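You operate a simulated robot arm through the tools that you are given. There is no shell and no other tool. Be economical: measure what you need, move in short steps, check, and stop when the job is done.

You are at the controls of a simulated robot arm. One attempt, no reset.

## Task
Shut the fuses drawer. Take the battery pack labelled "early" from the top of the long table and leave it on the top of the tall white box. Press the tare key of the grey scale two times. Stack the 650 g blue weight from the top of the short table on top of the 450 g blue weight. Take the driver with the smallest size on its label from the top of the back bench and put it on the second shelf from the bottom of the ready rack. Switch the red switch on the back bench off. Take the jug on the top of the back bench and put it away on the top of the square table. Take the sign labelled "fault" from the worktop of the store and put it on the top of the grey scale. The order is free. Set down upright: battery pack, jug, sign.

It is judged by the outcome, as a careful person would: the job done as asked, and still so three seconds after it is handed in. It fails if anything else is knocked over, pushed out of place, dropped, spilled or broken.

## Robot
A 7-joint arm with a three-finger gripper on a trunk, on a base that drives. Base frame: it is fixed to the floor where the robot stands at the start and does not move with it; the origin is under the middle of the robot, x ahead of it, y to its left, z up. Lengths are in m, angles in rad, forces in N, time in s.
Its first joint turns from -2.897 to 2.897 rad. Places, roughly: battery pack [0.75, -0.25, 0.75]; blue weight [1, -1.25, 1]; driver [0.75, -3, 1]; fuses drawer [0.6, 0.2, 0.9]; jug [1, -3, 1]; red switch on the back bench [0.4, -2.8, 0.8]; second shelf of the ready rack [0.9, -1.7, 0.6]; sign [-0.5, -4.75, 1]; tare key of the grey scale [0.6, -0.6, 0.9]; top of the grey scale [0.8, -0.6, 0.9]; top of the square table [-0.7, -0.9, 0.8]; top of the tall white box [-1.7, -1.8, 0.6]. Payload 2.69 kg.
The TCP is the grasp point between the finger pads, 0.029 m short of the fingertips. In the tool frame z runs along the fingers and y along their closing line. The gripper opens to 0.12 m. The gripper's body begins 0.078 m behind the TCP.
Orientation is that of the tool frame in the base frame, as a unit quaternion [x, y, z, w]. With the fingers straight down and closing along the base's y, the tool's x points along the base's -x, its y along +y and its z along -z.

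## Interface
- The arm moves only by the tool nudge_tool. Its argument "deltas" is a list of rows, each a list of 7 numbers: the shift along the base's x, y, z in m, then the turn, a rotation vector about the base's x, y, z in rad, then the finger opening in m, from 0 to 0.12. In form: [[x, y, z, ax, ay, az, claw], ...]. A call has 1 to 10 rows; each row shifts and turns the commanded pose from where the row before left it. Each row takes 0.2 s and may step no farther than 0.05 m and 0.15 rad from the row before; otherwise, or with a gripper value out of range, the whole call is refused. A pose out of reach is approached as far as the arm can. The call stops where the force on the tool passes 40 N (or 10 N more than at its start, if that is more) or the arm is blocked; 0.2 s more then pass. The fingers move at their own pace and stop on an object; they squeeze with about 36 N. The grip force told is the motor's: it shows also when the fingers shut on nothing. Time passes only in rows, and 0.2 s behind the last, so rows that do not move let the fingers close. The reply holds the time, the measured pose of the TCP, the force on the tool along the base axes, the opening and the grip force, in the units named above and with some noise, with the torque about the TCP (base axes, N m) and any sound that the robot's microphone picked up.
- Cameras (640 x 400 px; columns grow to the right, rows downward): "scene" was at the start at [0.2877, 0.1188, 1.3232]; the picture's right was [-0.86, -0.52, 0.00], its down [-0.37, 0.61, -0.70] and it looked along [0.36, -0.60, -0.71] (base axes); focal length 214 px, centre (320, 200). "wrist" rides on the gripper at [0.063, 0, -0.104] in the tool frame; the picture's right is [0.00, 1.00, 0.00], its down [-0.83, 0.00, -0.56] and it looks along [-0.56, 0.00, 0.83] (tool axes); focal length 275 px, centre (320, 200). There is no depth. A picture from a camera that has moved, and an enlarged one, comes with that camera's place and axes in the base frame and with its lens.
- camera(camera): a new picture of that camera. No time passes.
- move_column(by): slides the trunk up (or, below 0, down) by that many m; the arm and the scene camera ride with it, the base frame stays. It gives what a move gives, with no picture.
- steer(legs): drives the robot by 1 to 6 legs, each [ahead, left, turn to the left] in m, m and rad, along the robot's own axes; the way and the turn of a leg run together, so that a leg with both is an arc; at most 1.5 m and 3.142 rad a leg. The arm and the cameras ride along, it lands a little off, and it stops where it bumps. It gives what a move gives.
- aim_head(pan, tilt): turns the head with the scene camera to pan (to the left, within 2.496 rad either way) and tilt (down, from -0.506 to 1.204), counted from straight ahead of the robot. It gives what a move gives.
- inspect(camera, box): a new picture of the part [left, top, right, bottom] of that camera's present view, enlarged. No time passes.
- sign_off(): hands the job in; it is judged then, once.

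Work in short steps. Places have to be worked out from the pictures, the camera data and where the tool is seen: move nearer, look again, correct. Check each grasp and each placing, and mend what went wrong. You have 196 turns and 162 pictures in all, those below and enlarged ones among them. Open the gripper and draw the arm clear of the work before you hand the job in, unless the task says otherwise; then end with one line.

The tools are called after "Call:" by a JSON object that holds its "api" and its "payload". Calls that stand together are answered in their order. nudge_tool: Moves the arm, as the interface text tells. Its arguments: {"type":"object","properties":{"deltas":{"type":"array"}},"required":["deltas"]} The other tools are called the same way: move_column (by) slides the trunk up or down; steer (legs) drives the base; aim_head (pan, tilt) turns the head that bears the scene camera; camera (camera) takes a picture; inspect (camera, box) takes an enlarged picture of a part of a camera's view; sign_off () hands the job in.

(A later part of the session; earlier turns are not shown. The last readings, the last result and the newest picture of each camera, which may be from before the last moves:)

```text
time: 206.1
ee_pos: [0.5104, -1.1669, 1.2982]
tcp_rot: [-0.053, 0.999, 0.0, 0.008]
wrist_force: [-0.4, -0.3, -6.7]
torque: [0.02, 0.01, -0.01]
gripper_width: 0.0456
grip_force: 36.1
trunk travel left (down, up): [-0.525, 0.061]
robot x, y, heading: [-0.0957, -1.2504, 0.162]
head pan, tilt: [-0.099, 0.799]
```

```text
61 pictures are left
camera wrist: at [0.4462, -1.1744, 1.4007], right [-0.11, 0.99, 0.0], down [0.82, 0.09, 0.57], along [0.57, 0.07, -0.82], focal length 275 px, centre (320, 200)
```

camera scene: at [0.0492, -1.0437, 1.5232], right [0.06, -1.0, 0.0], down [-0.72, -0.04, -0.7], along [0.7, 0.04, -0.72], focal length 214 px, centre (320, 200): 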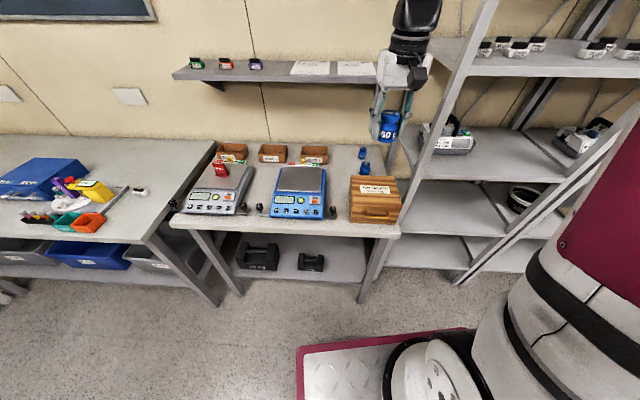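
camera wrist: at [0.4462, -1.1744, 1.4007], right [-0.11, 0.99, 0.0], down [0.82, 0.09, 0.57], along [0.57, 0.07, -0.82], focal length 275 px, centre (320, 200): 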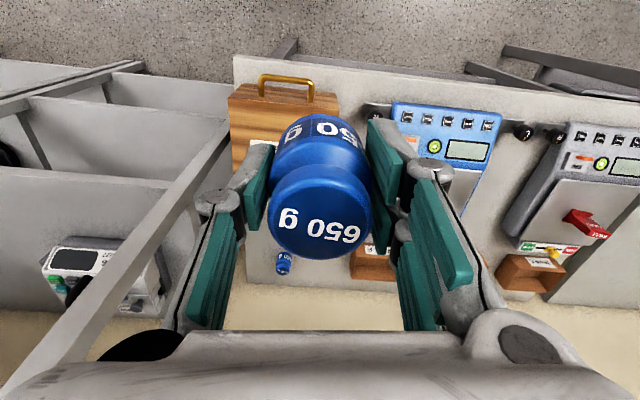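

The turn was blocked at heading 0.16 — I check what the rear touched.

Call:
{"api": "aim_head", "payload": {"pan": -2.49, "tilt": 0.9}}

Call:
{"api": "camera", "payload": {"camera": "scene"}}

Call:
{"api": "aim_head", "payload": {"pan": 2.49, "tilt": 0.9}}

Call:
{"api": "camera", "payload": {"camera": "scene"}}

```text
time: 208.2
ee_pos: [0.5098, -1.1668, 1.2969]
tcp_rot: [-0.053, 0.999, 0.001, 0.009]
wrist_force: [0.1, 0.1, -6.7]
torque: [0.02, -0.01, -0.03]
gripper_width: 0.0454
grip_force: 36.0
trunk travel left (down, up): [-0.525, 0.061]
robot x, y, heading: [-0.1041, -1.2489, 0.155]
head pan, tilt: [-2.491, 0.901]
```

```text
60 pictures are left
camera scene: at [-0.0833, -1.1031, 1.5153], right [-0.72, 0.69, 0.0], down [0.54, 0.57, -0.62], along [-0.43, -0.45, -0.78], focal length 214 px, centre (320, 200)
```

scene: 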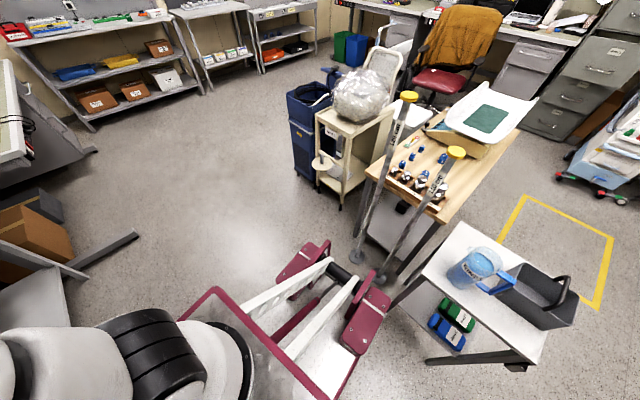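

```text
time: 212.2
ee_pos: [0.5094, -1.1672, 1.2972]
tcp_rot: [-0.053, 0.999, 0.002, 0.009]
wrist_force: [0.3, 0.0, -7.0]
torque: [0.0, 0.0, 0.0]
gripper_width: 0.0456
grip_force: 36.2
trunk travel left (down, up): [-0.525, 0.061]
robot x, y, heading: [-0.1009, -1.2481, 0.16]
head pan, tilt: [2.491, 0.901]
```

```text
59 pictures are left
camera scene: at [-0.0979, -1.0128, 1.5153], right [0.47, 0.88, 0.0], down [0.69, -0.37, -0.62], along [-0.55, 0.29, -0.78], focal length 214 px, centre (320, 200)
```

scene: 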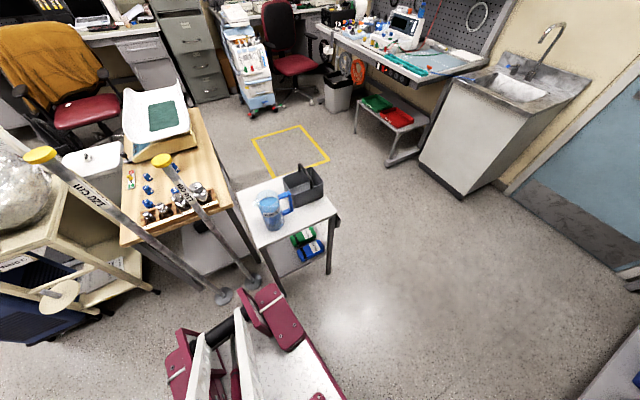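

The rear just touched near the pole stands' bases (both still standing). I move ahead first, then finish the turn.

Call:
{"api": "steer", "payload": {"legs": [[0.09, 0, 0], [0, 0, -0.157]]}}

Call:
{"api": "camera", "payload": {"camera": "scene"}}

Call:
{"api": "camera", "payload": {"camera": "wrist"}}

```text
time: 213.9
ee_pos: [0.6076, -1.2493, 1.2964]
tcp_rot: [0.025, 1.0, 0.001, 0.009]
wrist_force: [0.4, 0.2, -6.6]
torque: [-0.01, 0.03, 0.0]
gripper_width: 0.0458
grip_force: 35.4
trunk travel left (down, up): [-0.525, 0.061]
robot x, y, heading: [-0.0087, -1.2372, -0.002]
head pan, tilt: [2.491, 0.901]
```

```text
58 pictures are left
camera scene: at [0.0298, -1.0015, 1.5153], right [0.6, 0.8, 0.0], down [0.62, -0.47, -0.62], along [-0.49, 0.38, -0.78], focal length 214 px, centre (320, 200)
```

scene: 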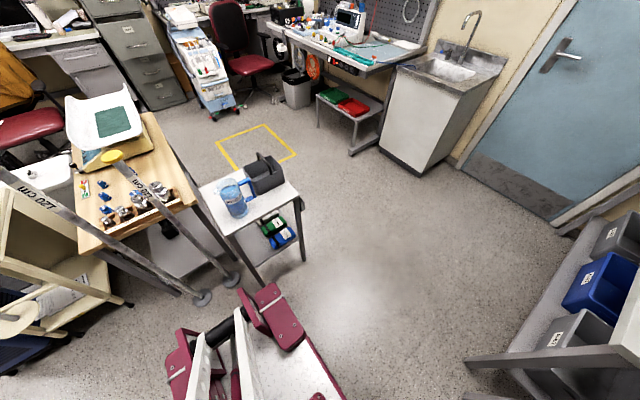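

```text
57 pictures are left
camera wrist: at [0.5415, -1.2465, 1.4007], right [0.05, 1.0, 0.0], down [0.82, -0.04, 0.57], along [0.57, -0.02, -0.82], focal length 275 px, centre (320, 200)
```

wrist: 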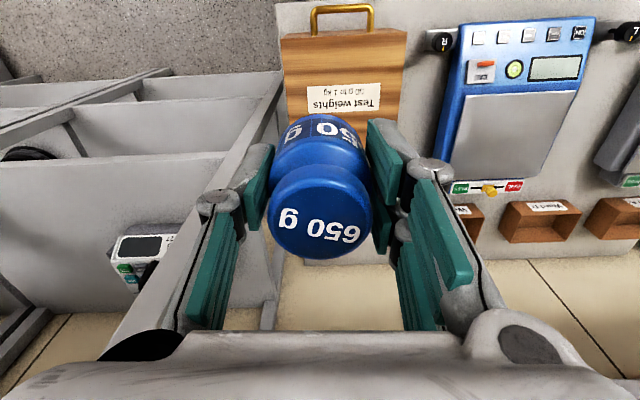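

Facing east now. Refined: 450 g ≈[1.033,-1.213], box top ≈0.953, wall shelf edge ≈[0.86, >-1.18, 1.25], so I must come in low. I edge 4 cm closer and bring the weight over, at y≈-1.213.

Call:
{"api": "steer", "payload": {"legs": [[0.04, 0, 0]]}}

Call:
{"api": "nudge_tool", "payload": {"deltas": [[0.03, 0.012, -0.03, 0, 0, -0.05, 0], [0.03, 0.012, -0.035, 0, 0, 0, 0], [0.03, 0.012, -0.035, 0, 0, 0, 0], [0.02, 0, -0.045, 0, 0, 0, 0], [0.01, 0, -0.045, 0, 0, 0, 0], [0.01, 0, -0.045, 0, 0, 0, 0], [0, 0, 0, 0, 0, 0, 0]]}}

Call:
{"api": "aim_head", "payload": {"pan": -0.3, "tilt": 0.8}}

Call:
{"api": "camera", "payload": {"camera": "scene"}}

```text
time: 214.8
ee_pos: [0.6461, -1.2501, 1.2968]
tcp_rot: [0.026, 1.0, 0.001, 0.009]
wrist_force: [-0.2, -0.6, -6.6]
torque: [-0.02, -0.01, 0.02]
gripper_width: 0.0456
grip_force: 36.0
trunk travel left (down, up): [-0.525, 0.061]
robot x, y, heading: [0.0289, -1.2329, 0.001]
head pan, tilt: [2.491, 0.901]
```

```text
time: 216.4
ee_pos: [0.7763, -1.2135, 1.0618]
tcp_rot: [0.05, 0.999, 0.0, 0.008]
wrist_force: [-0.6, 0.0, -5.6]
torque: [-0.01, -0.04, 0.05]
gripper_width: 0.0456
grip_force: 36.0
trunk travel left (down, up): [-0.525, 0.061]
robot x, y, heading: [0.0278, -1.2332, 0.004]
head pan, tilt: [2.491, 0.901]
```

```text
time: 218.9
ee_pos: [0.7752, -1.2126, 1.062]
tcp_rot: [0.05, 0.999, 0.0, 0.009]
wrist_force: [0.7, 0.9, -6.2]
torque: [-0.01, -0.01, -0.02]
gripper_width: 0.0457
grip_force: 36.5
trunk travel left (down, up): [-0.525, 0.061]
robot x, y, heading: [0.0278, -1.2349, 0.004]
head pan, tilt: [-0.3, 0.799]
```

```text
56 pictures are left
camera scene: at [0.2071, -1.0709, 1.5231], right [-0.29, -0.96, 0.0], down [-0.69, 0.21, -0.7], along [0.67, -0.21, -0.72], focal length 214 px, centre (320, 200)
```

scene: 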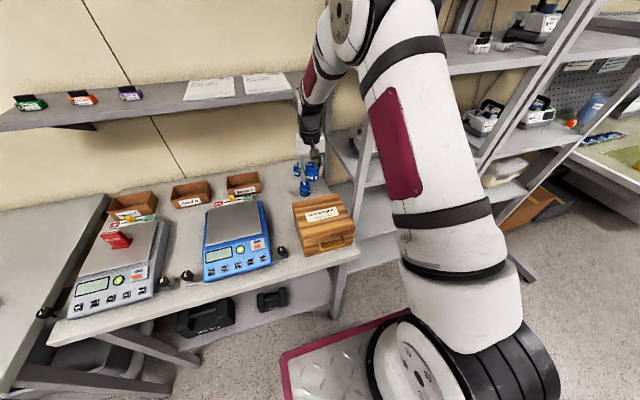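

The arm is south of the shelf end. I proceed forward, lowering once past the box.

Call:
{"api": "nudge_tool", "payload": {"deltas": [[0.03, 0, -0.02, 0, 0, 0, 0], [0.02, 0, -0.035, 0, 0, 0, 0], [0.01, 0, -0.025, 0, 0, 0, 0], [0.04, 0, 0, 0, 0, 0, 0], [0.04, 0, 0, 0, 0, 0, 0], [0, 0, 0, 0, 0, 0, 0]]}}

Call:
{"api": "camera", "payload": {"camera": "wrist"}}

Call:
{"api": "inspect", "payload": {"camera": "scene", "box": [240, 70, 400, 210]}}

```text
time: 220.3
ee_pos: [0.9155, -1.2176, 0.9789]
tcp_rot: [0.051, 0.999, 0.001, 0.007]
wrist_force: [0.3, 0.0, -6.5]
torque: [-0.03, 0.01, 0.02]
gripper_width: 0.0456
grip_force: 36.0
trunk travel left (down, up): [-0.525, 0.061]
robot x, y, heading: [0.0301, -1.2361, 0.002]
head pan, tilt: [-0.3, 0.799]
```

```text
55 pictures are left
camera wrist: at [0.8504, -1.2105, 1.0836], right [0.1, 1.0, 0.0], down [0.82, -0.08, 0.57], along [0.57, -0.05, -0.82], focal length 275 px, centre (320, 200)
```

wrist: 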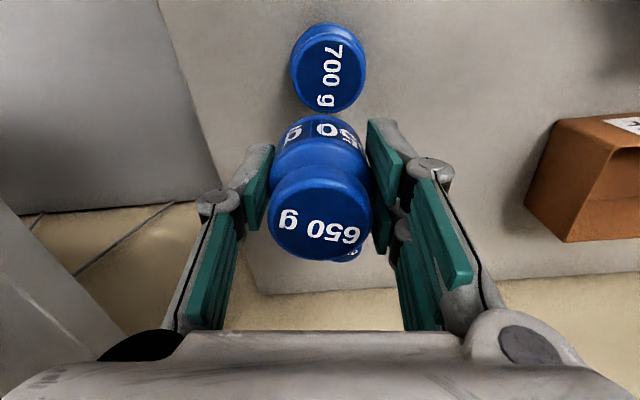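

```text
2.86 times, centred on (320, 140) of scene
camera zoom: at [0.2069, -1.0709, 1.5232], right [-0.29, -0.96, 0.0], down [-0.69, 0.21, -0.7], along [0.67, -0.21, -0.72], focal length 613 px, centre (320, 371)
```

zoom: 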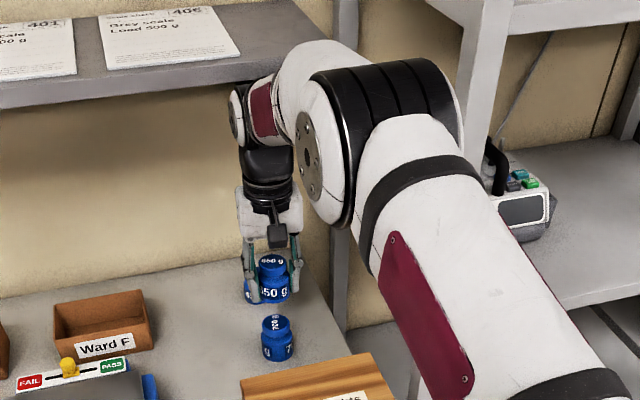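

I continue forward in small steps at this height toward x≈1.03.

Call:
{"api": "nudge_tool", "payload": {"deltas": [[0.03, 0.001, 0, 0, 0, 0, 0], [0.03, 0.001, 0, 0, 0, 0, 0], [0.03, 0.001, 0, 0, 0, 0, 0], [0, 0, 0, 0, 0, 0, 0]]}}

Call:
{"api": "camera", "payload": {"camera": "scene"}}

Call:
{"api": "inspect", "payload": {"camera": "scene", "box": [270, 110, 350, 180]}}

```text
time: 221.3
ee_pos: [0.9457, -1.2144, 0.9717]
tcp_rot: [0.05, 0.999, 0.0, 0.001]
wrist_force: [0.3, -0.7, -6.7]
torque: [-0.03, 0.02, -0.03]
gripper_width: 0.0455
grip_force: 36.1
out of reach, approached as far as the arm can: row 2, 3
trunk travel left (down, up): [-0.525, 0.061]
robot x, y, heading: [0.0246, -1.2377, -0.003]
head pan, tilt: [-0.3, 0.799]
```

```text
53 pictures are left
camera scene: at [0.2103, -1.0713, 1.5226], right [-0.29, -0.96, 0.0], down [-0.69, 0.21, -0.7], along [0.66, -0.21, -0.72], focal length 214 px, centre (320, 200)
```

scene: 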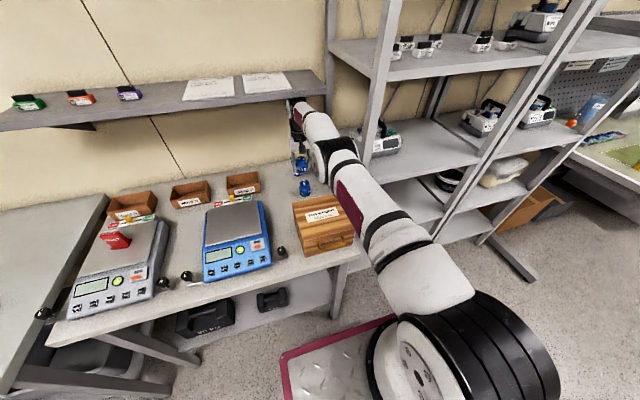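

```text
5.71 times, centred on (310, 145) of scene
camera zoom: at [0.2103, -1.0713, 1.5226], right [-0.29, -0.96, 0.0], down [-0.69, 0.21, -0.7], along [0.66, -0.21, -0.72], focal length 1226 px, centre (377, 514)
```

zoom: 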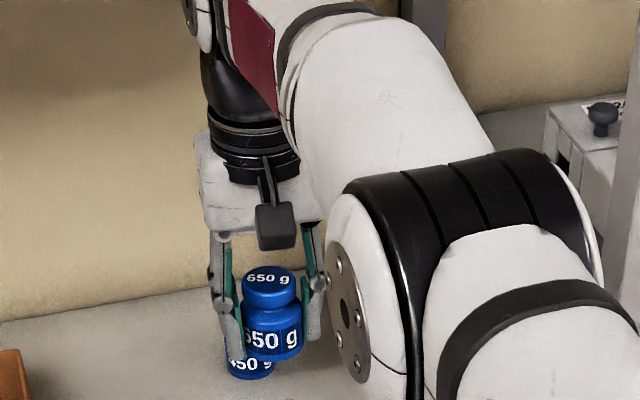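

Reach data suggest the trunk is now too high (the shoulder should be near wrist height). I retract the weight up and back, then lower the trunk by 0.3 and reposition.

Call:
{"api": "nudge_tool", "payload": {"deltas": [[-0.04, 0, 0.005, 0, 0, 0, 0], [-0.04, 0, 0.005, 0, 0, 0, 0], [-0.035, 0, 0.03, 0, 0, 0, 0], [-0.03, 0, 0.038, 0, 0, 0, 0], [-0.03, 0, 0.038, 0, 0, 0, 0], [-0.03, 0, 0.038, 0, 0, 0, 0], [-0.03, 0, 0.038, 0, 0, 0, 0], [-0.02, 0, 0.045, 0, 0, 0, 0], [0, 0, 0.048, 0, 0, 0, 0], [0, 0, 0.048, 0, 0, 0, 0]]}}

Call:
{"api": "nudge_tool", "payload": {"deltas": [[0, 0, 0.045, 0, 0, 0, 0], [0, 0, 0.03, 0, 0, 0, 0]]}}

Call:
{"api": "move_column", "payload": {"by": -0.3}}

Call:
{"api": "steer", "payload": {"legs": [[0, 0.1, 0], [0.03, 0, 0]]}}

Call:
{"api": "camera", "payload": {"camera": "scene"}}

```text
time: 221.7
ee_pos: [0.9278, -1.2116, 0.9797]
tcp_rot: [0.049, 0.998, 0.002, 0.035]
wrist_force: [1.0, 0.5, -1.8]
torque: [0.05, 0.19, 0.01]
gripper_width: 0.0454
grip_force: 36.0
trunk travel left (down, up): [-0.525, 0.061]
robot x, y, heading: [0.0279, -1.2345, 0.005]
head pan, tilt: [-0.3, 0.799]
stopped in row 2: the force on the tool passed its limit at 79 N (the readings are from after the stop); the commanded pose is now the measured one
```

```text
time: 222.5
ee_pos: [0.8979, -1.2143, 0.9804]
tcp_rot: [0.051, 0.998, -0.003, -0.024]
wrist_force: [-0.6, -0.9, -5.7]
torque: [0.02, 0.02, 0.01]
gripper_width: 0.0458
grip_force: 35.5
trunk travel left (down, up): [-0.525, 0.061]
robot x, y, heading: [0.0314, -1.2322, 0.002]
head pan, tilt: [-0.3, 0.799]
stopped in row 2: the arm was blocked; the commanded pose is now the measured one
```

```text
time: 223.6
ee_pos: [0.9092, -1.2095, 0.9221]
tcp_rot: [0.051, 0.999, 0.001, -0.017]
wrist_force: [-3.3, 1.6, 15.3]
torque: [0.56, 0.6, 0.03]
gripper_width: 0.0453
grip_force: 36.1
trunk travel left (down, up): [-0.458, 0.128]
robot x, y, heading: [0.0291, -1.2346, 0.002]
head pan, tilt: [-0.3, 0.799]
stopped: the force on the tool passed its limit at 110 N (the readings are from after the stop); the commanded pose is now the measured one
```

```text
time: 225.2
ee_pos: [0.94, -1.1107, 0.9209]
tcp_rot: [0.05, 0.999, 0.001, -0.018]
wrist_force: [0.6, -0.4, -6.1]
torque: [-0.01, 0.07, 0.01]
gripper_width: 0.0443
grip_force: 36.0
trunk travel left (down, up): [-0.458, 0.128]
robot x, y, heading: [0.0599, -1.1367, -0.002]
head pan, tilt: [-0.3, 0.799]
```

```text
51 pictures are left
camera scene: at [0.2999, -0.9709, 1.4559], right [-0.3, -0.96, 0.0], down [-0.69, 0.21, -0.7], along [0.67, -0.21, -0.72], focal length 214 px, centre (320, 200)
```

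scene: 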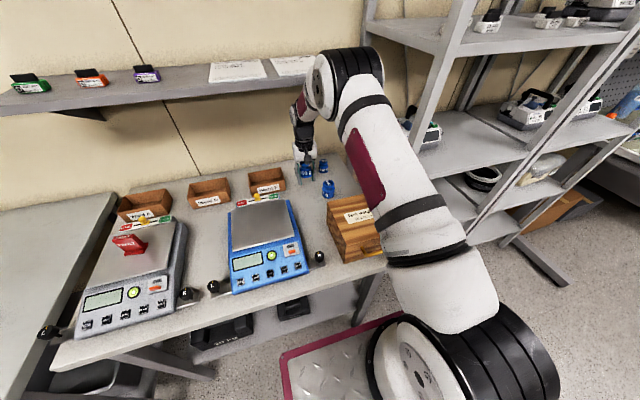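

The retract met resistance (the elbow likely against shelf/rack) and I should not have chained moves. I check the weights and box state now.

Call:
{"api": "inspect", "payload": {"camera": "scene", "box": [270, 30, 430, 270]}}

Call:
{"api": "camera", "payload": {"camera": "wrist"}}

```text
1.67 times, centred on (350, 150) of scene
camera zoom: at [0.2999, -0.9709, 1.4559], right [-0.3, -0.96, 0.0], down [-0.69, 0.21, -0.7], along [0.67, -0.21, -0.72], focal length 358 px, centre (270, 283)
```

zoom: 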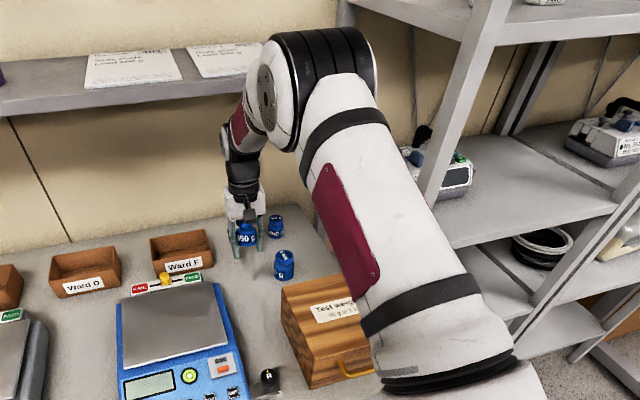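

```text
49 pictures are left
camera wrist: at [0.8802, -1.1051, 1.0286], right [0.1, 1.0, 0.0], down [0.85, -0.08, 0.53], along [0.52, -0.05, -0.85], focal length 275 px, centre (320, 200)
```

wrist: 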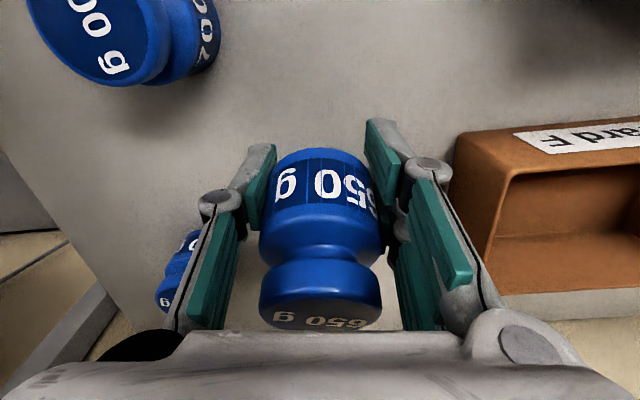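

700 g and 450 g still stand; the 650 g has tilted forward in the grip. I set it down here on free table at ≈[0.93,-1.11] — pressing it gently flat re-rights it.

Call:
{"api": "nudge_tool", "payload": {"deltas": [[-0.01, 0.005, -0.01, 0, 0, 0, 0], [0, 0, -0.008, 0, 0, 0, 0], [0, 0, -0.005, 0, 0, 0, 0], [0, 0, -0.004, 0, 0, 0, 0]]}}

Call:
{"api": "camera", "payload": {"camera": "wrist"}}

```text
time: 226.2
ee_pos: [0.9278, -1.1059, 0.8938]
tcp_rot: [0.051, 0.999, 0.002, -0.017]
wrist_force: [-0.8, -0.1, -6.8]
torque: [0.01, 0.06, 0.01]
gripper_width: 0.0445
grip_force: 35.9
trunk travel left (down, up): [-0.458, 0.128]
robot x, y, heading: [0.0566, -1.1352, 0.001]
head pan, tilt: [-0.3, 0.799]
```

```text
48 pictures are left
camera wrist: at [0.8692, -1.0999, 1.0005], right [0.1, 1.0, 0.0], down [0.85, -0.08, 0.52], along [0.52, -0.05, -0.85], focal length 275 px, centre (320, 200)
```

wrist: 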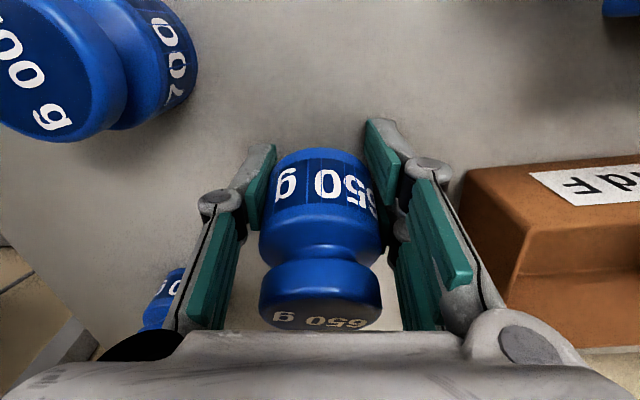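

No table contact yet, and the weight is pitched ≈35° in the pads. Pitching the tool back by the same angle will stand it upright and also gives more forward reach; I raise and pitch.

Call:
{"api": "nudge_tool", "payload": {"deltas": [[0, 0.005, 0.045, 0, 0, 0, 0], [0, 0.005, 0.045, 0, 0, 0, 0], [0, 0, 0.01, 0, -0.14, 0, 0], [0, 0, 0, 0, -0.14, 0, 0], [0, 0, 0, 0, -0.14, 0, 0], [0, 0, 0, 0, -0.1, 0, 0], [0, 0, 0, 0, 0, 0, 0]]}}

Call:
{"api": "camera", "payload": {"camera": "wrist"}}

Call:
{"api": "inspect", "payload": {"camera": "scene", "box": [270, 60, 430, 200]}}

```text
time: 226.9
ee_pos: [0.9199, -1.0979, 0.9754]
tcp_rot: [0.051, 0.999, 0.002, 0.009]
wrist_force: [0.8, -0.3, -8.0]
torque: [0.02, 0.11, 0.05]
gripper_width: 0.0444
grip_force: 36.2
trunk travel left (down, up): [-0.458, 0.128]
robot x, y, heading: [0.0594, -1.134, 0.003]
head pan, tilt: [-0.3, 0.799]
stopped in row 3: the force on the tool passed its limit at 51 N (the readings are from after the stop); the commanded pose is now the measured one
```

```text
47 pictures are left
camera wrist: at [0.8555, -1.0918, 1.0795], right [0.1, 1.0, 0.0], down [0.82, -0.08, 0.57], along [0.57, -0.05, -0.82], focal length 275 px, centre (320, 200)
```

wrist: 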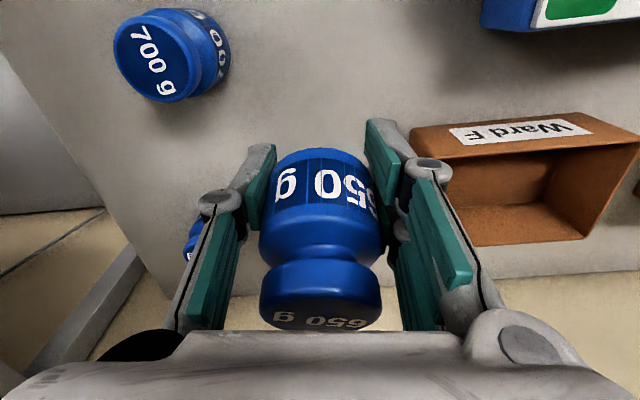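

```text
2.86 times, centred on (350, 130) of scene
camera zoom: at [0.3002, -0.971, 1.4561], right [-0.3, -0.96, 0.0], down [-0.69, 0.21, -0.7], along [0.67, -0.21, -0.72], focal length 613 px, centre (234, 400)
```

zoom: 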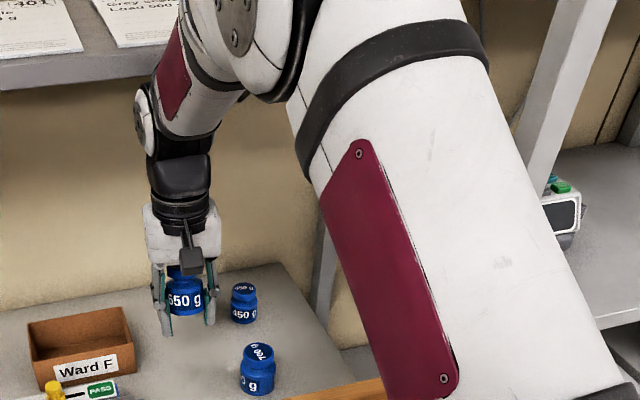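

The forearm presses against the wall shelf when rising here. I lower the trunk stepwise while holding tool height, to bring the forearm down.

Call:
{"api": "move_column", "payload": {"by": -0.05}}

Call:
{"api": "nudge_tool", "payload": {"deltas": [[0, 0, 0.02, 0, 0, 0, 0], [0, 0, 0.02, 0, 0, 0, 0]]}}

Call:
{"api": "move_column", "payload": {"by": -0.05}}

```text
time: 227.9
ee_pos: [0.9215, -1.098, 0.9272]
tcp_rot: [0.051, 0.999, 0.002, 0.01]
wrist_force: [-0.6, -0.5, -6.2]
torque: [0.0, 0.09, 0.02]
gripper_width: 0.0442
grip_force: 36.0
trunk travel left (down, up): [-0.408, 0.178]
robot x, y, heading: [0.0596, -1.1371, -0.002]
head pan, tilt: [-0.3, 0.799]
```

```text
time: 228.5
ee_pos: [0.9196, -1.0978, 0.9658]
tcp_rot: [0.05, 0.999, 0.001, 0.01]
wrist_force: [-0.2, -1.0, -6.9]
torque: [0.02, 0.07, 0.0]
gripper_width: 0.0446
grip_force: 36.3
trunk travel left (down, up): [-0.408, 0.178]
robot x, y, heading: [0.0611, -1.1335, -0.001]
head pan, tilt: [-0.3, 0.799]
```

```text
time: 229.4
ee_pos: [0.9204, -1.0978, 0.9165]
tcp_rot: [0.051, 0.999, 0.002, 0.01]
wrist_force: [-0.3, -0.4, -6.9]
torque: [0.02, 0.1, -0.02]
gripper_width: 0.0445
grip_force: 35.9
trunk travel left (down, up): [-0.358, 0.228]
robot x, y, heading: [0.062, -1.1333, 0.003]
head pan, tilt: [-0.3, 0.799]
```

That works; I repeat.

Call:
{"api": "nudge_tool", "payload": {"deltas": [[0, 0, 0.02, 0, 0, 0, 0], [0, 0, 0.025, 0, 0, 0, 0]]}}

Call:
{"api": "move_column", "payload": {"by": -0.05}}

Call:
{"api": "nudge_tool", "payload": {"deltas": [[0, 0, 0.02, 0, 0, 0, 0], [0, 0, 0.025, 0, 0, 0, 0]]}}

Call:
{"api": "camera", "payload": {"camera": "scene"}}

```text
time: 230.0
ee_pos: [0.9189, -1.0971, 0.9602]
tcp_rot: [0.051, 0.999, 0.001, 0.009]
wrist_force: [0.9, -0.3, -7.2]
torque: [0.03, 0.09, -0.01]
gripper_width: 0.0444
grip_force: 36.0
trunk travel left (down, up): [-0.358, 0.228]
robot x, y, heading: [0.0594, -1.1352, -0.0]
head pan, tilt: [-0.3, 0.799]
```

```text
time: 230.9
ee_pos: [0.9205, -1.0972, 0.9124]
tcp_rot: [0.051, 0.999, 0.002, 0.01]
wrist_force: [0.7, -0.6, -6.5]
torque: [0.02, 0.09, -0.01]
gripper_width: 0.0443
grip_force: 35.9
trunk travel left (down, up): [-0.308, 0.278]
robot x, y, heading: [0.0608, -1.1355, 0.003]
head pan, tilt: [-0.3, 0.799]
```

```text
time: 231.5
ee_pos: [0.9194, -1.0972, 0.9576]
tcp_rot: [0.05, 0.999, 0.001, 0.011]
wrist_force: [0.6, 1.1, -6.9]
torque: [0.01, 0.1, 0.02]
gripper_width: 0.0441
grip_force: 36.1
trunk travel left (down, up): [-0.308, 0.278]
robot x, y, heading: [0.0622, -1.1387, -0.001]
head pan, tilt: [-0.3, 0.799]
```

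```text
45 pictures are left
camera scene: at [0.3893, -0.971, 1.306], right [-0.3, -0.96, 0.0], down [-0.69, 0.21, -0.7], along [0.67, -0.21, -0.72], focal length 214 px, centre (320, 200)
```

scene: 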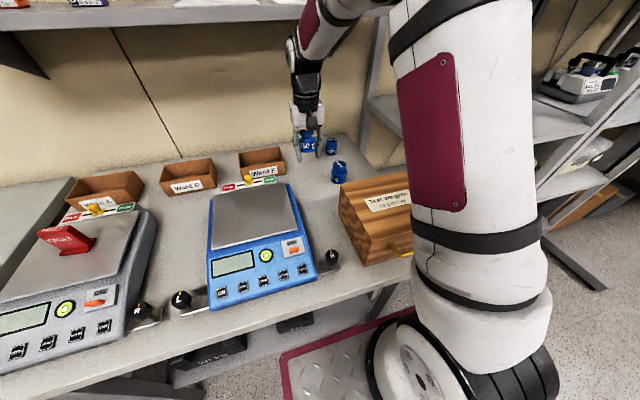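

Now the trunk is lower and forearm freer. I pitch the tool so that the weight stands upright.

Call:
{"api": "nudge_tool", "payload": {"deltas": [[0, 0, 0.005, 0, -0.14, 0, 0], [0, 0, 0, 0, -0.14, 0, 0], [0, 0, 0, 0, -0.14, 0, 0], [0, 0, 0, 0, -0.1, 0, 0], [0, 0, 0, 0, 0, 0, 0]]}}

Call:
{"api": "camera", "payload": {"camera": "wrist"}}

Call:
{"api": "inspect", "payload": {"camera": "scene", "box": [270, 100, 370, 190]}}

```text
time: 232.7
ee_pos: [0.9202, -1.0979, 0.9604]
tcp_rot: [0.049, 0.963, 0.014, 0.266]
wrist_force: [-0.1, 0.1, -6.2]
torque: [0.0, -0.02, -0.02]
gripper_width: 0.0446
grip_force: 35.8
trunk travel left (down, up): [-0.308, 0.278]
robot x, y, heading: [0.0609, -1.1352, -0.0]
head pan, tilt: [-0.3, 0.799]
```

```text
44 pictures are left
camera wrist: at [0.8126, -1.0909, 1.0195], right [0.08, 1.0, 0.05], down [0.42, -0.08, 0.9], along [0.9, -0.05, -0.43], focal length 275 px, centre (320, 200)
```

wrist: 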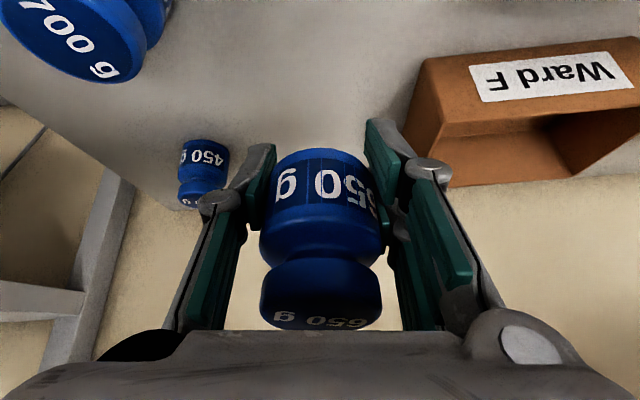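

```text
4.44 times, centred on (320, 145) of scene
camera zoom: at [0.3892, -0.9711, 1.306], right [-0.3, -0.96, 0.0], down [-0.69, 0.21, -0.7], along [0.67, -0.21, -0.72], focal length 953 px, centre (320, 444)
```

zoom: 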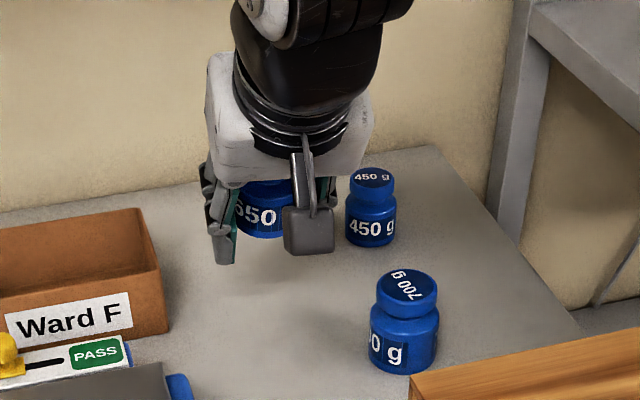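

The weight is upright again and sits ≈12 mm nearer than the TCP; bottom ≈18 mm below TCP. 450 g confirmed at [1.034,-1.214], top ≈0.906. I move over it at z≈0.97.

Call:
{"api": "nudge_tool", "payload": {"deltas": [[0.025, -0.023, 0.01, 0, 0, 0, 0], [0.025, -0.023, 0, 0, 0, 0, 0], [0.025, -0.023, 0, 0, 0, 0, 0], [0.025, -0.023, 0, 0, 0, 0, 0], [0.025, -0.023, 0, 0, 0, 0, 0], [0, 0, 0, 0, 0, 0, 0]]}}

Call:
{"api": "inspect", "payload": {"camera": "scene", "box": [290, 100, 370, 170]}}

Call:
{"api": "camera", "payload": {"camera": "wrist"}}

```text
time: 234.1
ee_pos: [1.0457, -1.211, 0.9723]
tcp_rot: [0.048, 0.962, 0.015, 0.267]
wrist_force: [0.3, 0.4, -5.6]
torque: [0.01, -0.01, 0.02]
gripper_width: 0.0441
grip_force: 35.8
trunk travel left (down, up): [-0.308, 0.278]
robot x, y, heading: [0.0564, -1.1342, -0.001]
head pan, tilt: [-0.3, 0.799]
```

```text
5.71 times, centred on (330, 135) of scene
camera zoom: at [0.3891, -0.9712, 1.3061], right [-0.3, -0.96, 0.0], down [-0.69, 0.21, -0.7], along [0.67, -0.21, -0.72], focal length 1226 px, centre (263, 571)
```

zoom: 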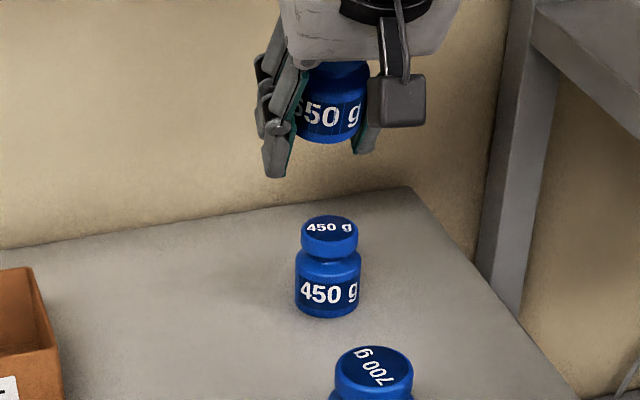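

```text
41 pictures are left
camera wrist: at [0.9382, -1.2047, 1.0298], right [0.08, 1.0, 0.05], down [0.42, -0.08, 0.9], along [0.9, -0.05, -0.43], focal length 275 px, centre (320, 200)
```

wrist: 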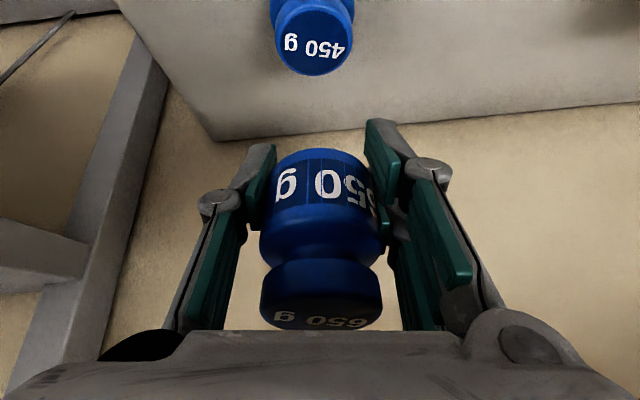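

Working it out carefully: weight bottom ≈0.969 (right at TCP height), its axis ≈13 mm beyond the 450 g. I shift back 13 mm, +3 mm in y, lower 45 mm and look.

Call:
{"api": "nudge_tool", "payload": {"deltas": [[-0.013, 0.003, 0, 0, 0, 0, 0], [0, 0, -0.025, 0, 0, 0, 0], [0, 0, -0.02, 0, 0, 0, 0], [0, 0, 0, 0, 0, 0, 0]]}}

Call:
{"api": "inspect", "payload": {"camera": "scene", "box": [290, 100, 370, 170]}}

Call:
{"api": "inspect", "payload": {"camera": "wrist", "box": [220, 40, 420, 340]}}

```text
time: 235.1
ee_pos: [1.0339, -1.2072, 0.9259]
tcp_rot: [0.049, 0.962, 0.015, 0.267]
wrist_force: [0.0, 0.5, -6.6]
torque: [0.0, -0.03, 0.0]
gripper_width: 0.0445
grip_force: 36.0
trunk travel left (down, up): [-0.308, 0.278]
robot x, y, heading: [0.0596, -1.1408, 0.006]
head pan, tilt: [-0.3, 0.799]
```

```text
5.71 times, centred on (330, 135) of scene
camera zoom: at [0.3891, -0.9711, 1.3061], right [-0.3, -0.96, 0.0], down [-0.69, 0.21, -0.7], along [0.67, -0.21, -0.72], focal length 1226 px, centre (263, 571)
```

zoom: 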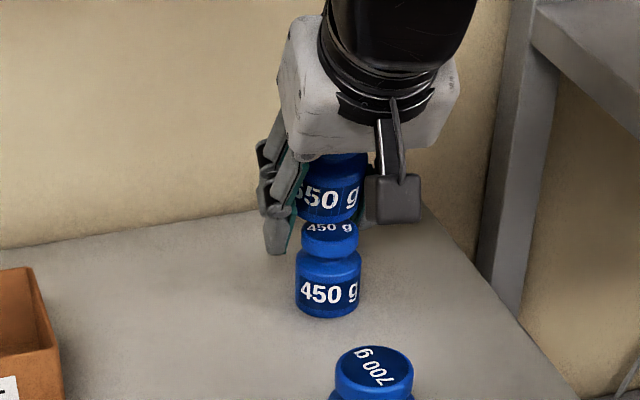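

```text
1.33 times, centred on (320, 190) of wrist
camera zoom: at [0.9261, -1.2018, 0.9845], right [0.08, 1.0, 0.05], down [0.42, -0.08, 0.9], along [0.9, -0.05, -0.43], focal length 367 px, centre (320, 213)
```

zoom: 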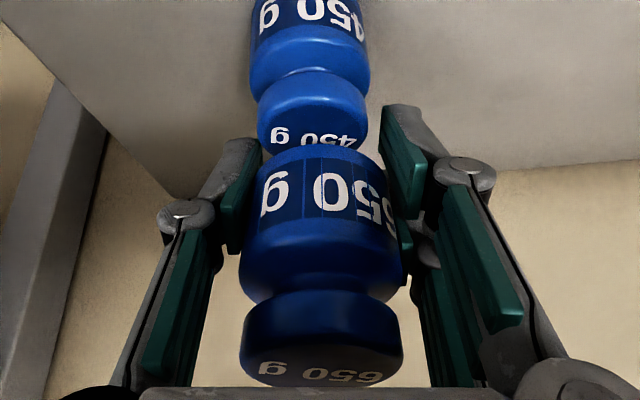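

Well aligned in both views; I shift 4 mm back and lower slowly to contact.

Call:
{"api": "nudge_tool", "payload": {"deltas": [[-0.004, 0, -0.008, 0, 0, 0, 0], [0, 0, -0.004, 0, 0, 0, 0], [0, 0, -0.003, 0, 0, 0, 0], [0, 0, 0, 0, 0, 0, 0]]}}

Call:
{"api": "inspect", "payload": {"camera": "scene", "box": [290, 100, 370, 170]}}

```text
time: 236.1
ee_pos: [1.0292, -1.2084, 0.9146]
tcp_rot: [0.048, 0.962, 0.014, 0.27]
wrist_force: [5.7, 3.6, 24.1]
torque: [-0.09, 0.5, -0.08]
gripper_width: 0.0447
grip_force: 36.0
trunk travel left (down, up): [-0.308, 0.278]
robot x, y, heading: [0.0586, -1.1348, -0.004]
head pan, tilt: [-0.3, 0.799]
```

```text
5.71 times, centred on (330, 135) of scene
camera zoom: at [0.3882, -0.9708, 1.3063], right [-0.3, -0.96, 0.0], down [-0.68, 0.21, -0.7], along [0.67, -0.21, -0.72], focal length 1226 px, centre (263, 571)
```

zoom: 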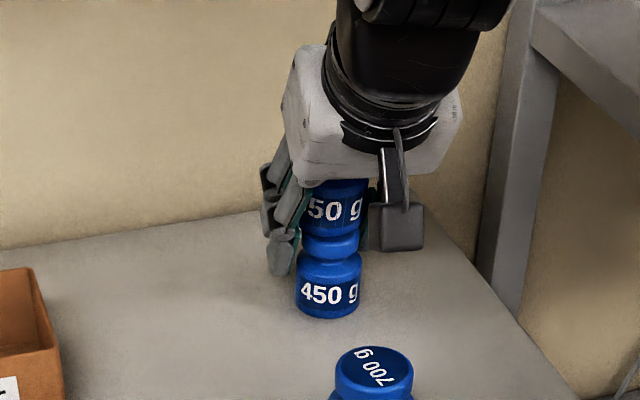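

Contact made. I ease up 1 mm, open gently to 0.07, and check before withdrawing.

Call:
{"api": "nudge_tool", "payload": {"deltas": [[0, 0, 0.001, 0, 0, 0, 0], [0, 0, 0, 0, 0, 0, 0.05], [0, 0, 0, 0, 0, 0, 0.07], [0, 0, 0, 0, 0, 0, 0.08]]}}

Call:
{"api": "inspect", "payload": {"camera": "wrist", "box": [200, 40, 440, 340]}}

```text
time: 237.1
ee_pos: [1.0286, -1.2104, 0.9141]
tcp_rot: [0.05, 0.962, 0.014, 0.267]
wrist_force: [0.3, -0.5, 0.5]
torque: [-0.01, -0.04, -0.02]
gripper_width: 0.0799
grip_force: 0.0
trunk travel left (down, up): [-0.308, 0.278]
robot x, y, heading: [0.0623, -1.1373, -0.004]
head pan, tilt: [-0.3, 0.799]
```

```text
1.33 times, centred on (320, 190) of wrist
camera zoom: at [0.921, -1.2032, 0.9712], right [0.08, 1.0, 0.05], down [0.42, -0.08, 0.9], along [0.9, -0.05, -0.43], focal length 367 px, centre (320, 213)
```

zoom: 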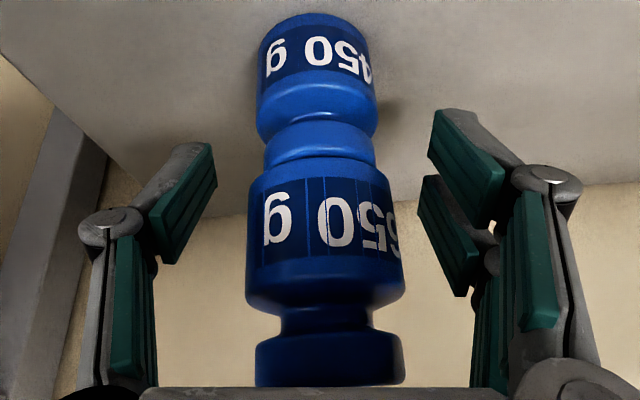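

The 650 g stands on the 450 g. I withdraw along the tool axis.

Call:
{"api": "nudge_tool", "payload": {"deltas": [[-0.018, 0, 0.03, 0, 0, 0, 0.08], [-0.02, 0, 0.034, 0, 0, 0, 0.08], [-0.022, 0, 0.034, 0, 0, 0, 0.08], [-0.04, -0.005, 0.0, 0, 0, 0, 0.08]]}}

Call:
{"api": "camera", "payload": {"camera": "scene"}}

```text
time: 238.1
ee_pos: [0.9281, -1.2131, 1.0118]
tcp_rot: [0.048, 0.963, 0.015, 0.266]
wrist_force: [-0.2, 0.2, -0.7]
torque: [-0.01, -0.02, 0.0]
gripper_width: 0.0802
grip_force: 0.0
trunk travel left (down, up): [-0.308, 0.278]
robot x, y, heading: [0.0577, -1.1334, 0.003]
head pan, tilt: [-0.3, 0.799]
```

```text
36 pictures are left
camera scene: at [0.3893, -0.971, 1.306], right [-0.3, -0.96, 0.0], down [-0.69, 0.21, -0.7], along [0.67, -0.21, -0.72], focal length 214 px, centre (320, 200)
```

scene: 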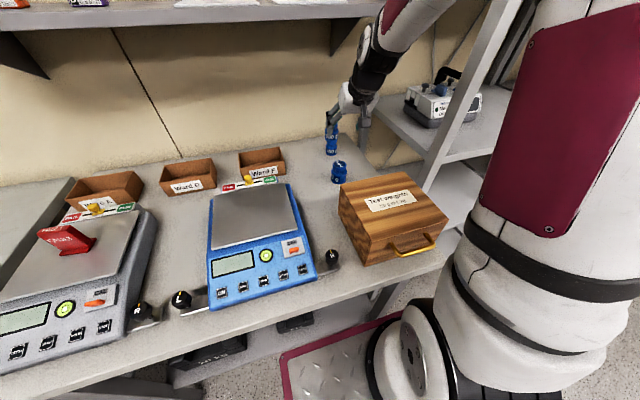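

Stack stands. I retract the arm backwards carefully.

Call:
{"api": "nudge_tool", "payload": {"deltas": [[-0.04, 0, 0.01, 0, 0, 0, 0.08], [-0.04, 0, 0.01, 0, 0, 0, 0.08], [-0.04, 0, 0.01, 0, 0, 0, 0.08], [-0.04, 0, 0.01, 0, 0.05, 0, 0.08], [-0.04, 0, 0.01, 0, 0.1, 0, 0.08]]}}

Call:
{"api": "nudge_tool", "payload": {"deltas": [[-0.03, 0, 0.03, 0, 0.1, 0, 0.08], [-0.02, 0, 0.04, 0, 0.14, 0, 0.08], [0, 0, 0.045, 0, 0.14, 0, 0.1]]}}

```text
time: 239.3
ee_pos: [0.7294, -1.2108, 1.0625]
tcp_rot: [0.05, 0.98, 0.011, 0.192]
wrist_force: [-0.7, 0.2, -0.9]
torque: [0.03, 0.01, 0.01]
gripper_width: 0.0801
grip_force: 0.0
trunk travel left (down, up): [-0.308, 0.278]
robot x, y, heading: [0.0608, -1.1353, -0.0]
head pan, tilt: [-0.3, 0.799]
```

```text
time: 240.1
ee_pos: [0.6752, -1.2167, 1.1788]
tcp_rot: [0.052, 0.999, 0.001, 0.004]
wrist_force: [0.6, -0.1, 1.4]
torque: [0.02, -0.03, 0.03]
gripper_width: 0.0999
grip_force: 0.0
trunk travel left (down, up): [-0.308, 0.278]
robot x, y, heading: [0.0564, -1.1345, -0.001]
head pan, tilt: [-0.3, 0.799]
```

Next the back bench. I back off slightly and slide south along the rack, easing away near the bench foot.

Call:
{"api": "steer", "payload": {"legs": [[-0.08, 0, 0], [0, -0.95, 0], [-0.28, -0.35, 0], [0, -0.4, 0]]}}

Call:
{"api": "aim_head", "payload": {"pan": -0.1, "tilt": 0.55}}

Call:
{"api": "camera", "payload": {"camera": "scene"}}

```text
time: 250.2
ee_pos: [0.3575, -2.9166, 1.1781]
tcp_rot: [0.035, 0.999, 0.002, 0.005]
wrist_force: [0.0, 0.5, 0.5]
torque: [0.01, 0.01, 0.01]
gripper_width: 0.1003
grip_force: 0.0
trunk travel left (down, up): [-0.308, 0.278]
robot x, y, heading: [-0.2566, -2.8549, 0.032]
head pan, tilt: [-0.3, 0.799]
```

```text
time: 250.9
ee_pos: [0.358, -2.9175, 1.1792]
tcp_rot: [0.035, 0.999, 0.002, 0.005]
wrist_force: [-0.2, 0.5, 0.0]
torque: [0.01, 0.01, -0.03]
gripper_width: 0.0998
grip_force: 0.0
trunk travel left (down, up): [-0.308, 0.278]
robot x, y, heading: [-0.2602, -2.8542, 0.031]
head pan, tilt: [-0.099, 0.55]
```

```text
35 pictures are left
camera scene: at [0.0754, -2.6661, 1.3274], right [-0.07, -1.0, 0.0], down [-0.52, 0.04, -0.85], along [0.85, -0.06, -0.52], focal length 214 px, centre (320, 200)
```

scene: 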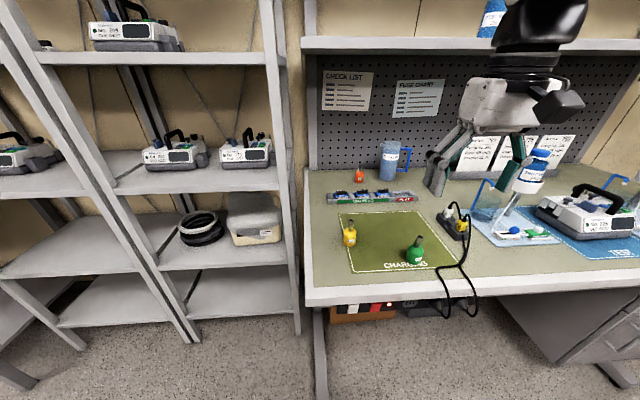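

I see three stubby drivers, the jug, and a switch strip under the bench edge. I zoom on them.

Call:
{"api": "inspect", "payload": {"camera": "scene", "box": [325, 135, 445, 275]}}

Call:
{"api": "inspect", "payload": {"camera": "scene", "box": [320, 285, 480, 330]}}

```text
2.86 times, centred on (385, 205) of scene
camera zoom: at [0.0754, -2.6661, 1.3274], right [-0.07, -1.0, 0.0], down [-0.52, 0.04, -0.85], along [0.85, -0.06, -0.52], focal length 613 px, centre (134, 186)
```

zoom: 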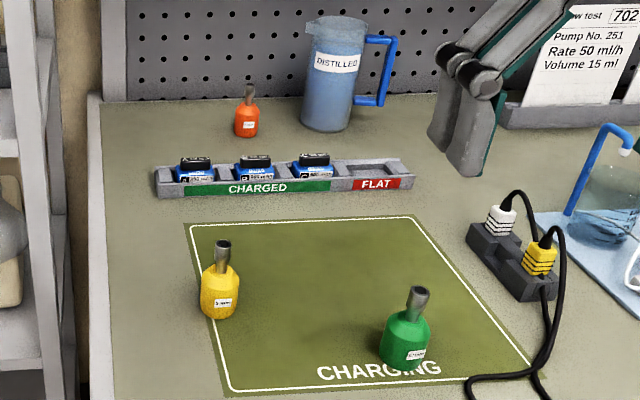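

```text
4.00 times, centred on (400, 308) of scene
camera zoom: at [0.0754, -2.6661, 1.3274], right [-0.07, -1.0, 0.0], down [-0.52, 0.04, -0.85], along [0.85, -0.06, -0.52], focal length 858 px, centre (0, -230)
```

zoom: 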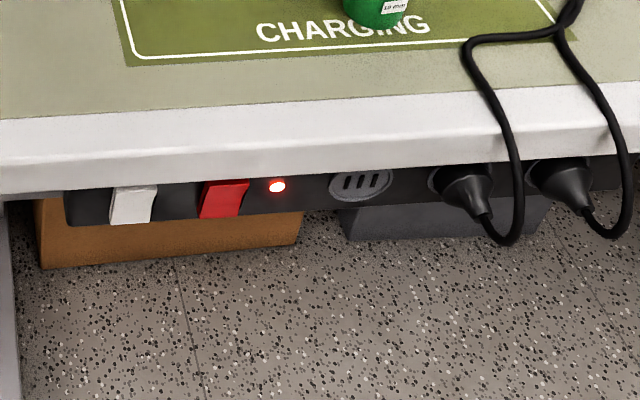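

I read the three driver labels with high zoom.

Call:
{"api": "inspect", "payload": {"camera": "scene", "box": [343, 160, 375, 180]}}

Call:
{"api": "inspect", "payload": {"camera": "scene", "box": [340, 215, 436, 275]}}

```text
16.00 times, centred on (359, 170) of scene
camera zoom: at [0.0754, -2.6661, 1.3274], right [-0.07, -1.0, 0.0], down [-0.52, 0.04, -0.85], along [0.85, -0.06, -0.52], focal length 3432 px, centre (-304, 680)
```

zoom: 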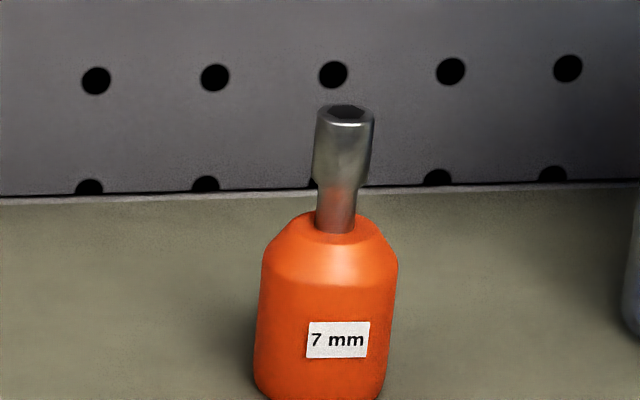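

```text
6.67 times, centred on (388, 245) of scene
camera zoom: at [0.0754, -2.6661, 1.3274], right [-0.07, -1.0, 0.0], down [-0.52, 0.04, -0.85], along [0.85, -0.06, -0.52], focal length 1430 px, centre (-133, -100)
```

zoom: 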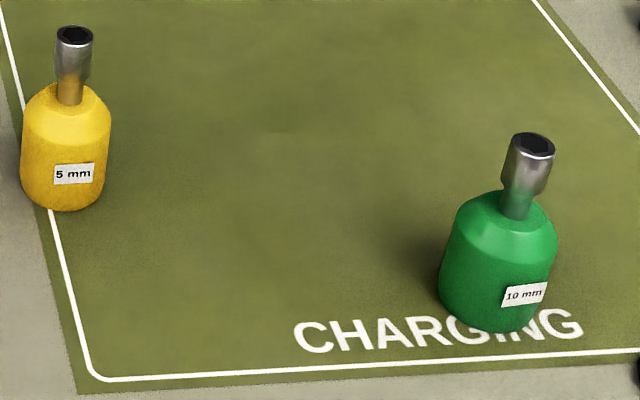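

Yellow 5 mm is the smallest seen. First the red switch under the bench edge: I back up, lower and pitch the tool to look at and reach it.

Call:
{"api": "steer", "payload": {"legs": [[-0.3, 0.03, -0.031]]}}

Call:
{"api": "nudge_tool", "payload": {"deltas": [[0.02, 0.02, -0.04, 0, -0.14, -0.07, 0.0], [0.02, 0.02, -0.04, 0, -0.14, 0, 0.0], [0.02, 0.02, -0.04, 0, -0.14, 0, 0.0], [0, 0, -0.045, 0, -0.14, 0, 0.0], [0, 0, -0.045, 0, -0.14, 0, 0.0], [0, 0, -0.045, 0, -0.14, 0, 0.0], [0, 0, -0.03, 0, -0.06, 0, 0.0], [0, 0, 0, 0, 0, 0, 0]]}}

Call:
{"api": "camera", "payload": {"camera": "wrist"}}

```text
time: 253.0
ee_pos: [0.0475, -2.9077, 1.1783]
tcp_rot: [0.046, 0.999, 0.002, 0.006]
wrist_force: [0.2, 0.0, 0.0]
torque: [-0.02, -0.01, -0.02]
gripper_width: 0.1
grip_force: 0.1
trunk travel left (down, up): [-0.308, 0.278]
robot x, y, heading: [-0.5704, -2.8345, 0.011]
head pan, tilt: [-0.099, 0.55]
```

```text
refused: row 1 steps farther than a row can; nothing moved
```

```text
30 pictures are left
camera wrist: at [-0.0166, -2.9021, 1.2831], right [0.09, 1.0, 0.0], down [0.82, -0.07, 0.56], along [0.56, -0.05, -0.83], focal length 275 px, centre (320, 200)
```

wrist: 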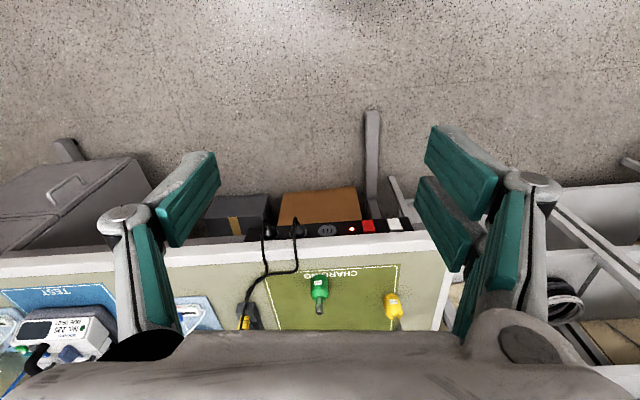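

Triangulated: red switch ≈[0.406, -2.833, 0.78], bench top ≈0.84, yellow driver ≈[0.589,-2.786]. I move to in front of the switch with the tool pitched 0.8 rad and closed fingers.

Call:
{"api": "nudge_tool", "payload": {"deltas": [[0.025, 0.0075, -0.036, 0, -0.08, 0.009, 0], [0.025, 0.0075, -0.036, 0, -0.08, 0.009, 0], [0.025, 0.0075, -0.036, 0, -0.08, 0.009, 0], [0.025, 0.0075, -0.036, 0, -0.08, 0.009, 0], [0.025, 0.0075, -0.036, 0, -0.08, 0.009, 0], [0.025, 0.0075, -0.036, 0, -0.08, 0.009, 0], [0.025, 0.0075, -0.036, 0, -0.08, 0.009, 0], [0.025, 0.0075, -0.036, 0, -0.08, 0.009, 0], [0.025, 0.0075, -0.036, 0, -0.08, 0.009, 0], [0.025, 0.0075, -0.036, 0, -0.08, 0.009, 0]]}}

Call:
{"api": "inspect", "payload": {"camera": "wrist", "box": [200, 60, 440, 210]}}

```text
time: 255.2
ee_pos: [0.2982, -2.8313, 0.8189]
tcp_rot: [-0.003, 0.919, 0.019, 0.395]
wrist_force: [-0.8, -0.1, 0.8]
torque: [0.04, 0.05, 0.02]
gripper_width: 0.0003
grip_force: 28.5
trunk travel left (down, up): [-0.308, 0.278]
robot x, y, heading: [-0.5683, -2.8312, 0.005]
head pan, tilt: [-0.099, 0.55]
```

```text
2.67 times, centred on (320, 135) of wrist
camera zoom: at [0.178, -2.8345, 0.8458], right [-0.02, 1.0, 0.03], down [0.17, -0.03, 0.98], along [0.99, 0.03, -0.17], focal length 734 px, centre (320, 373)
```

zoom: 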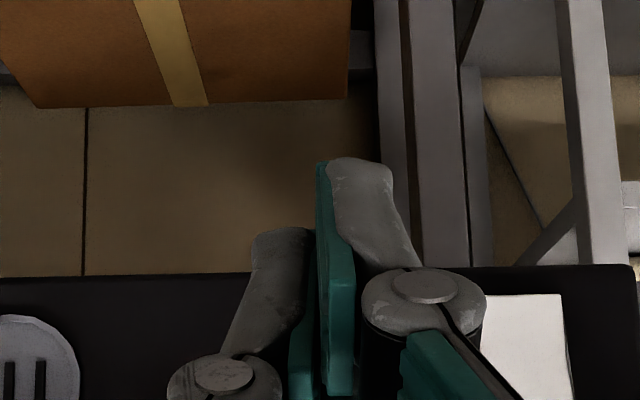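

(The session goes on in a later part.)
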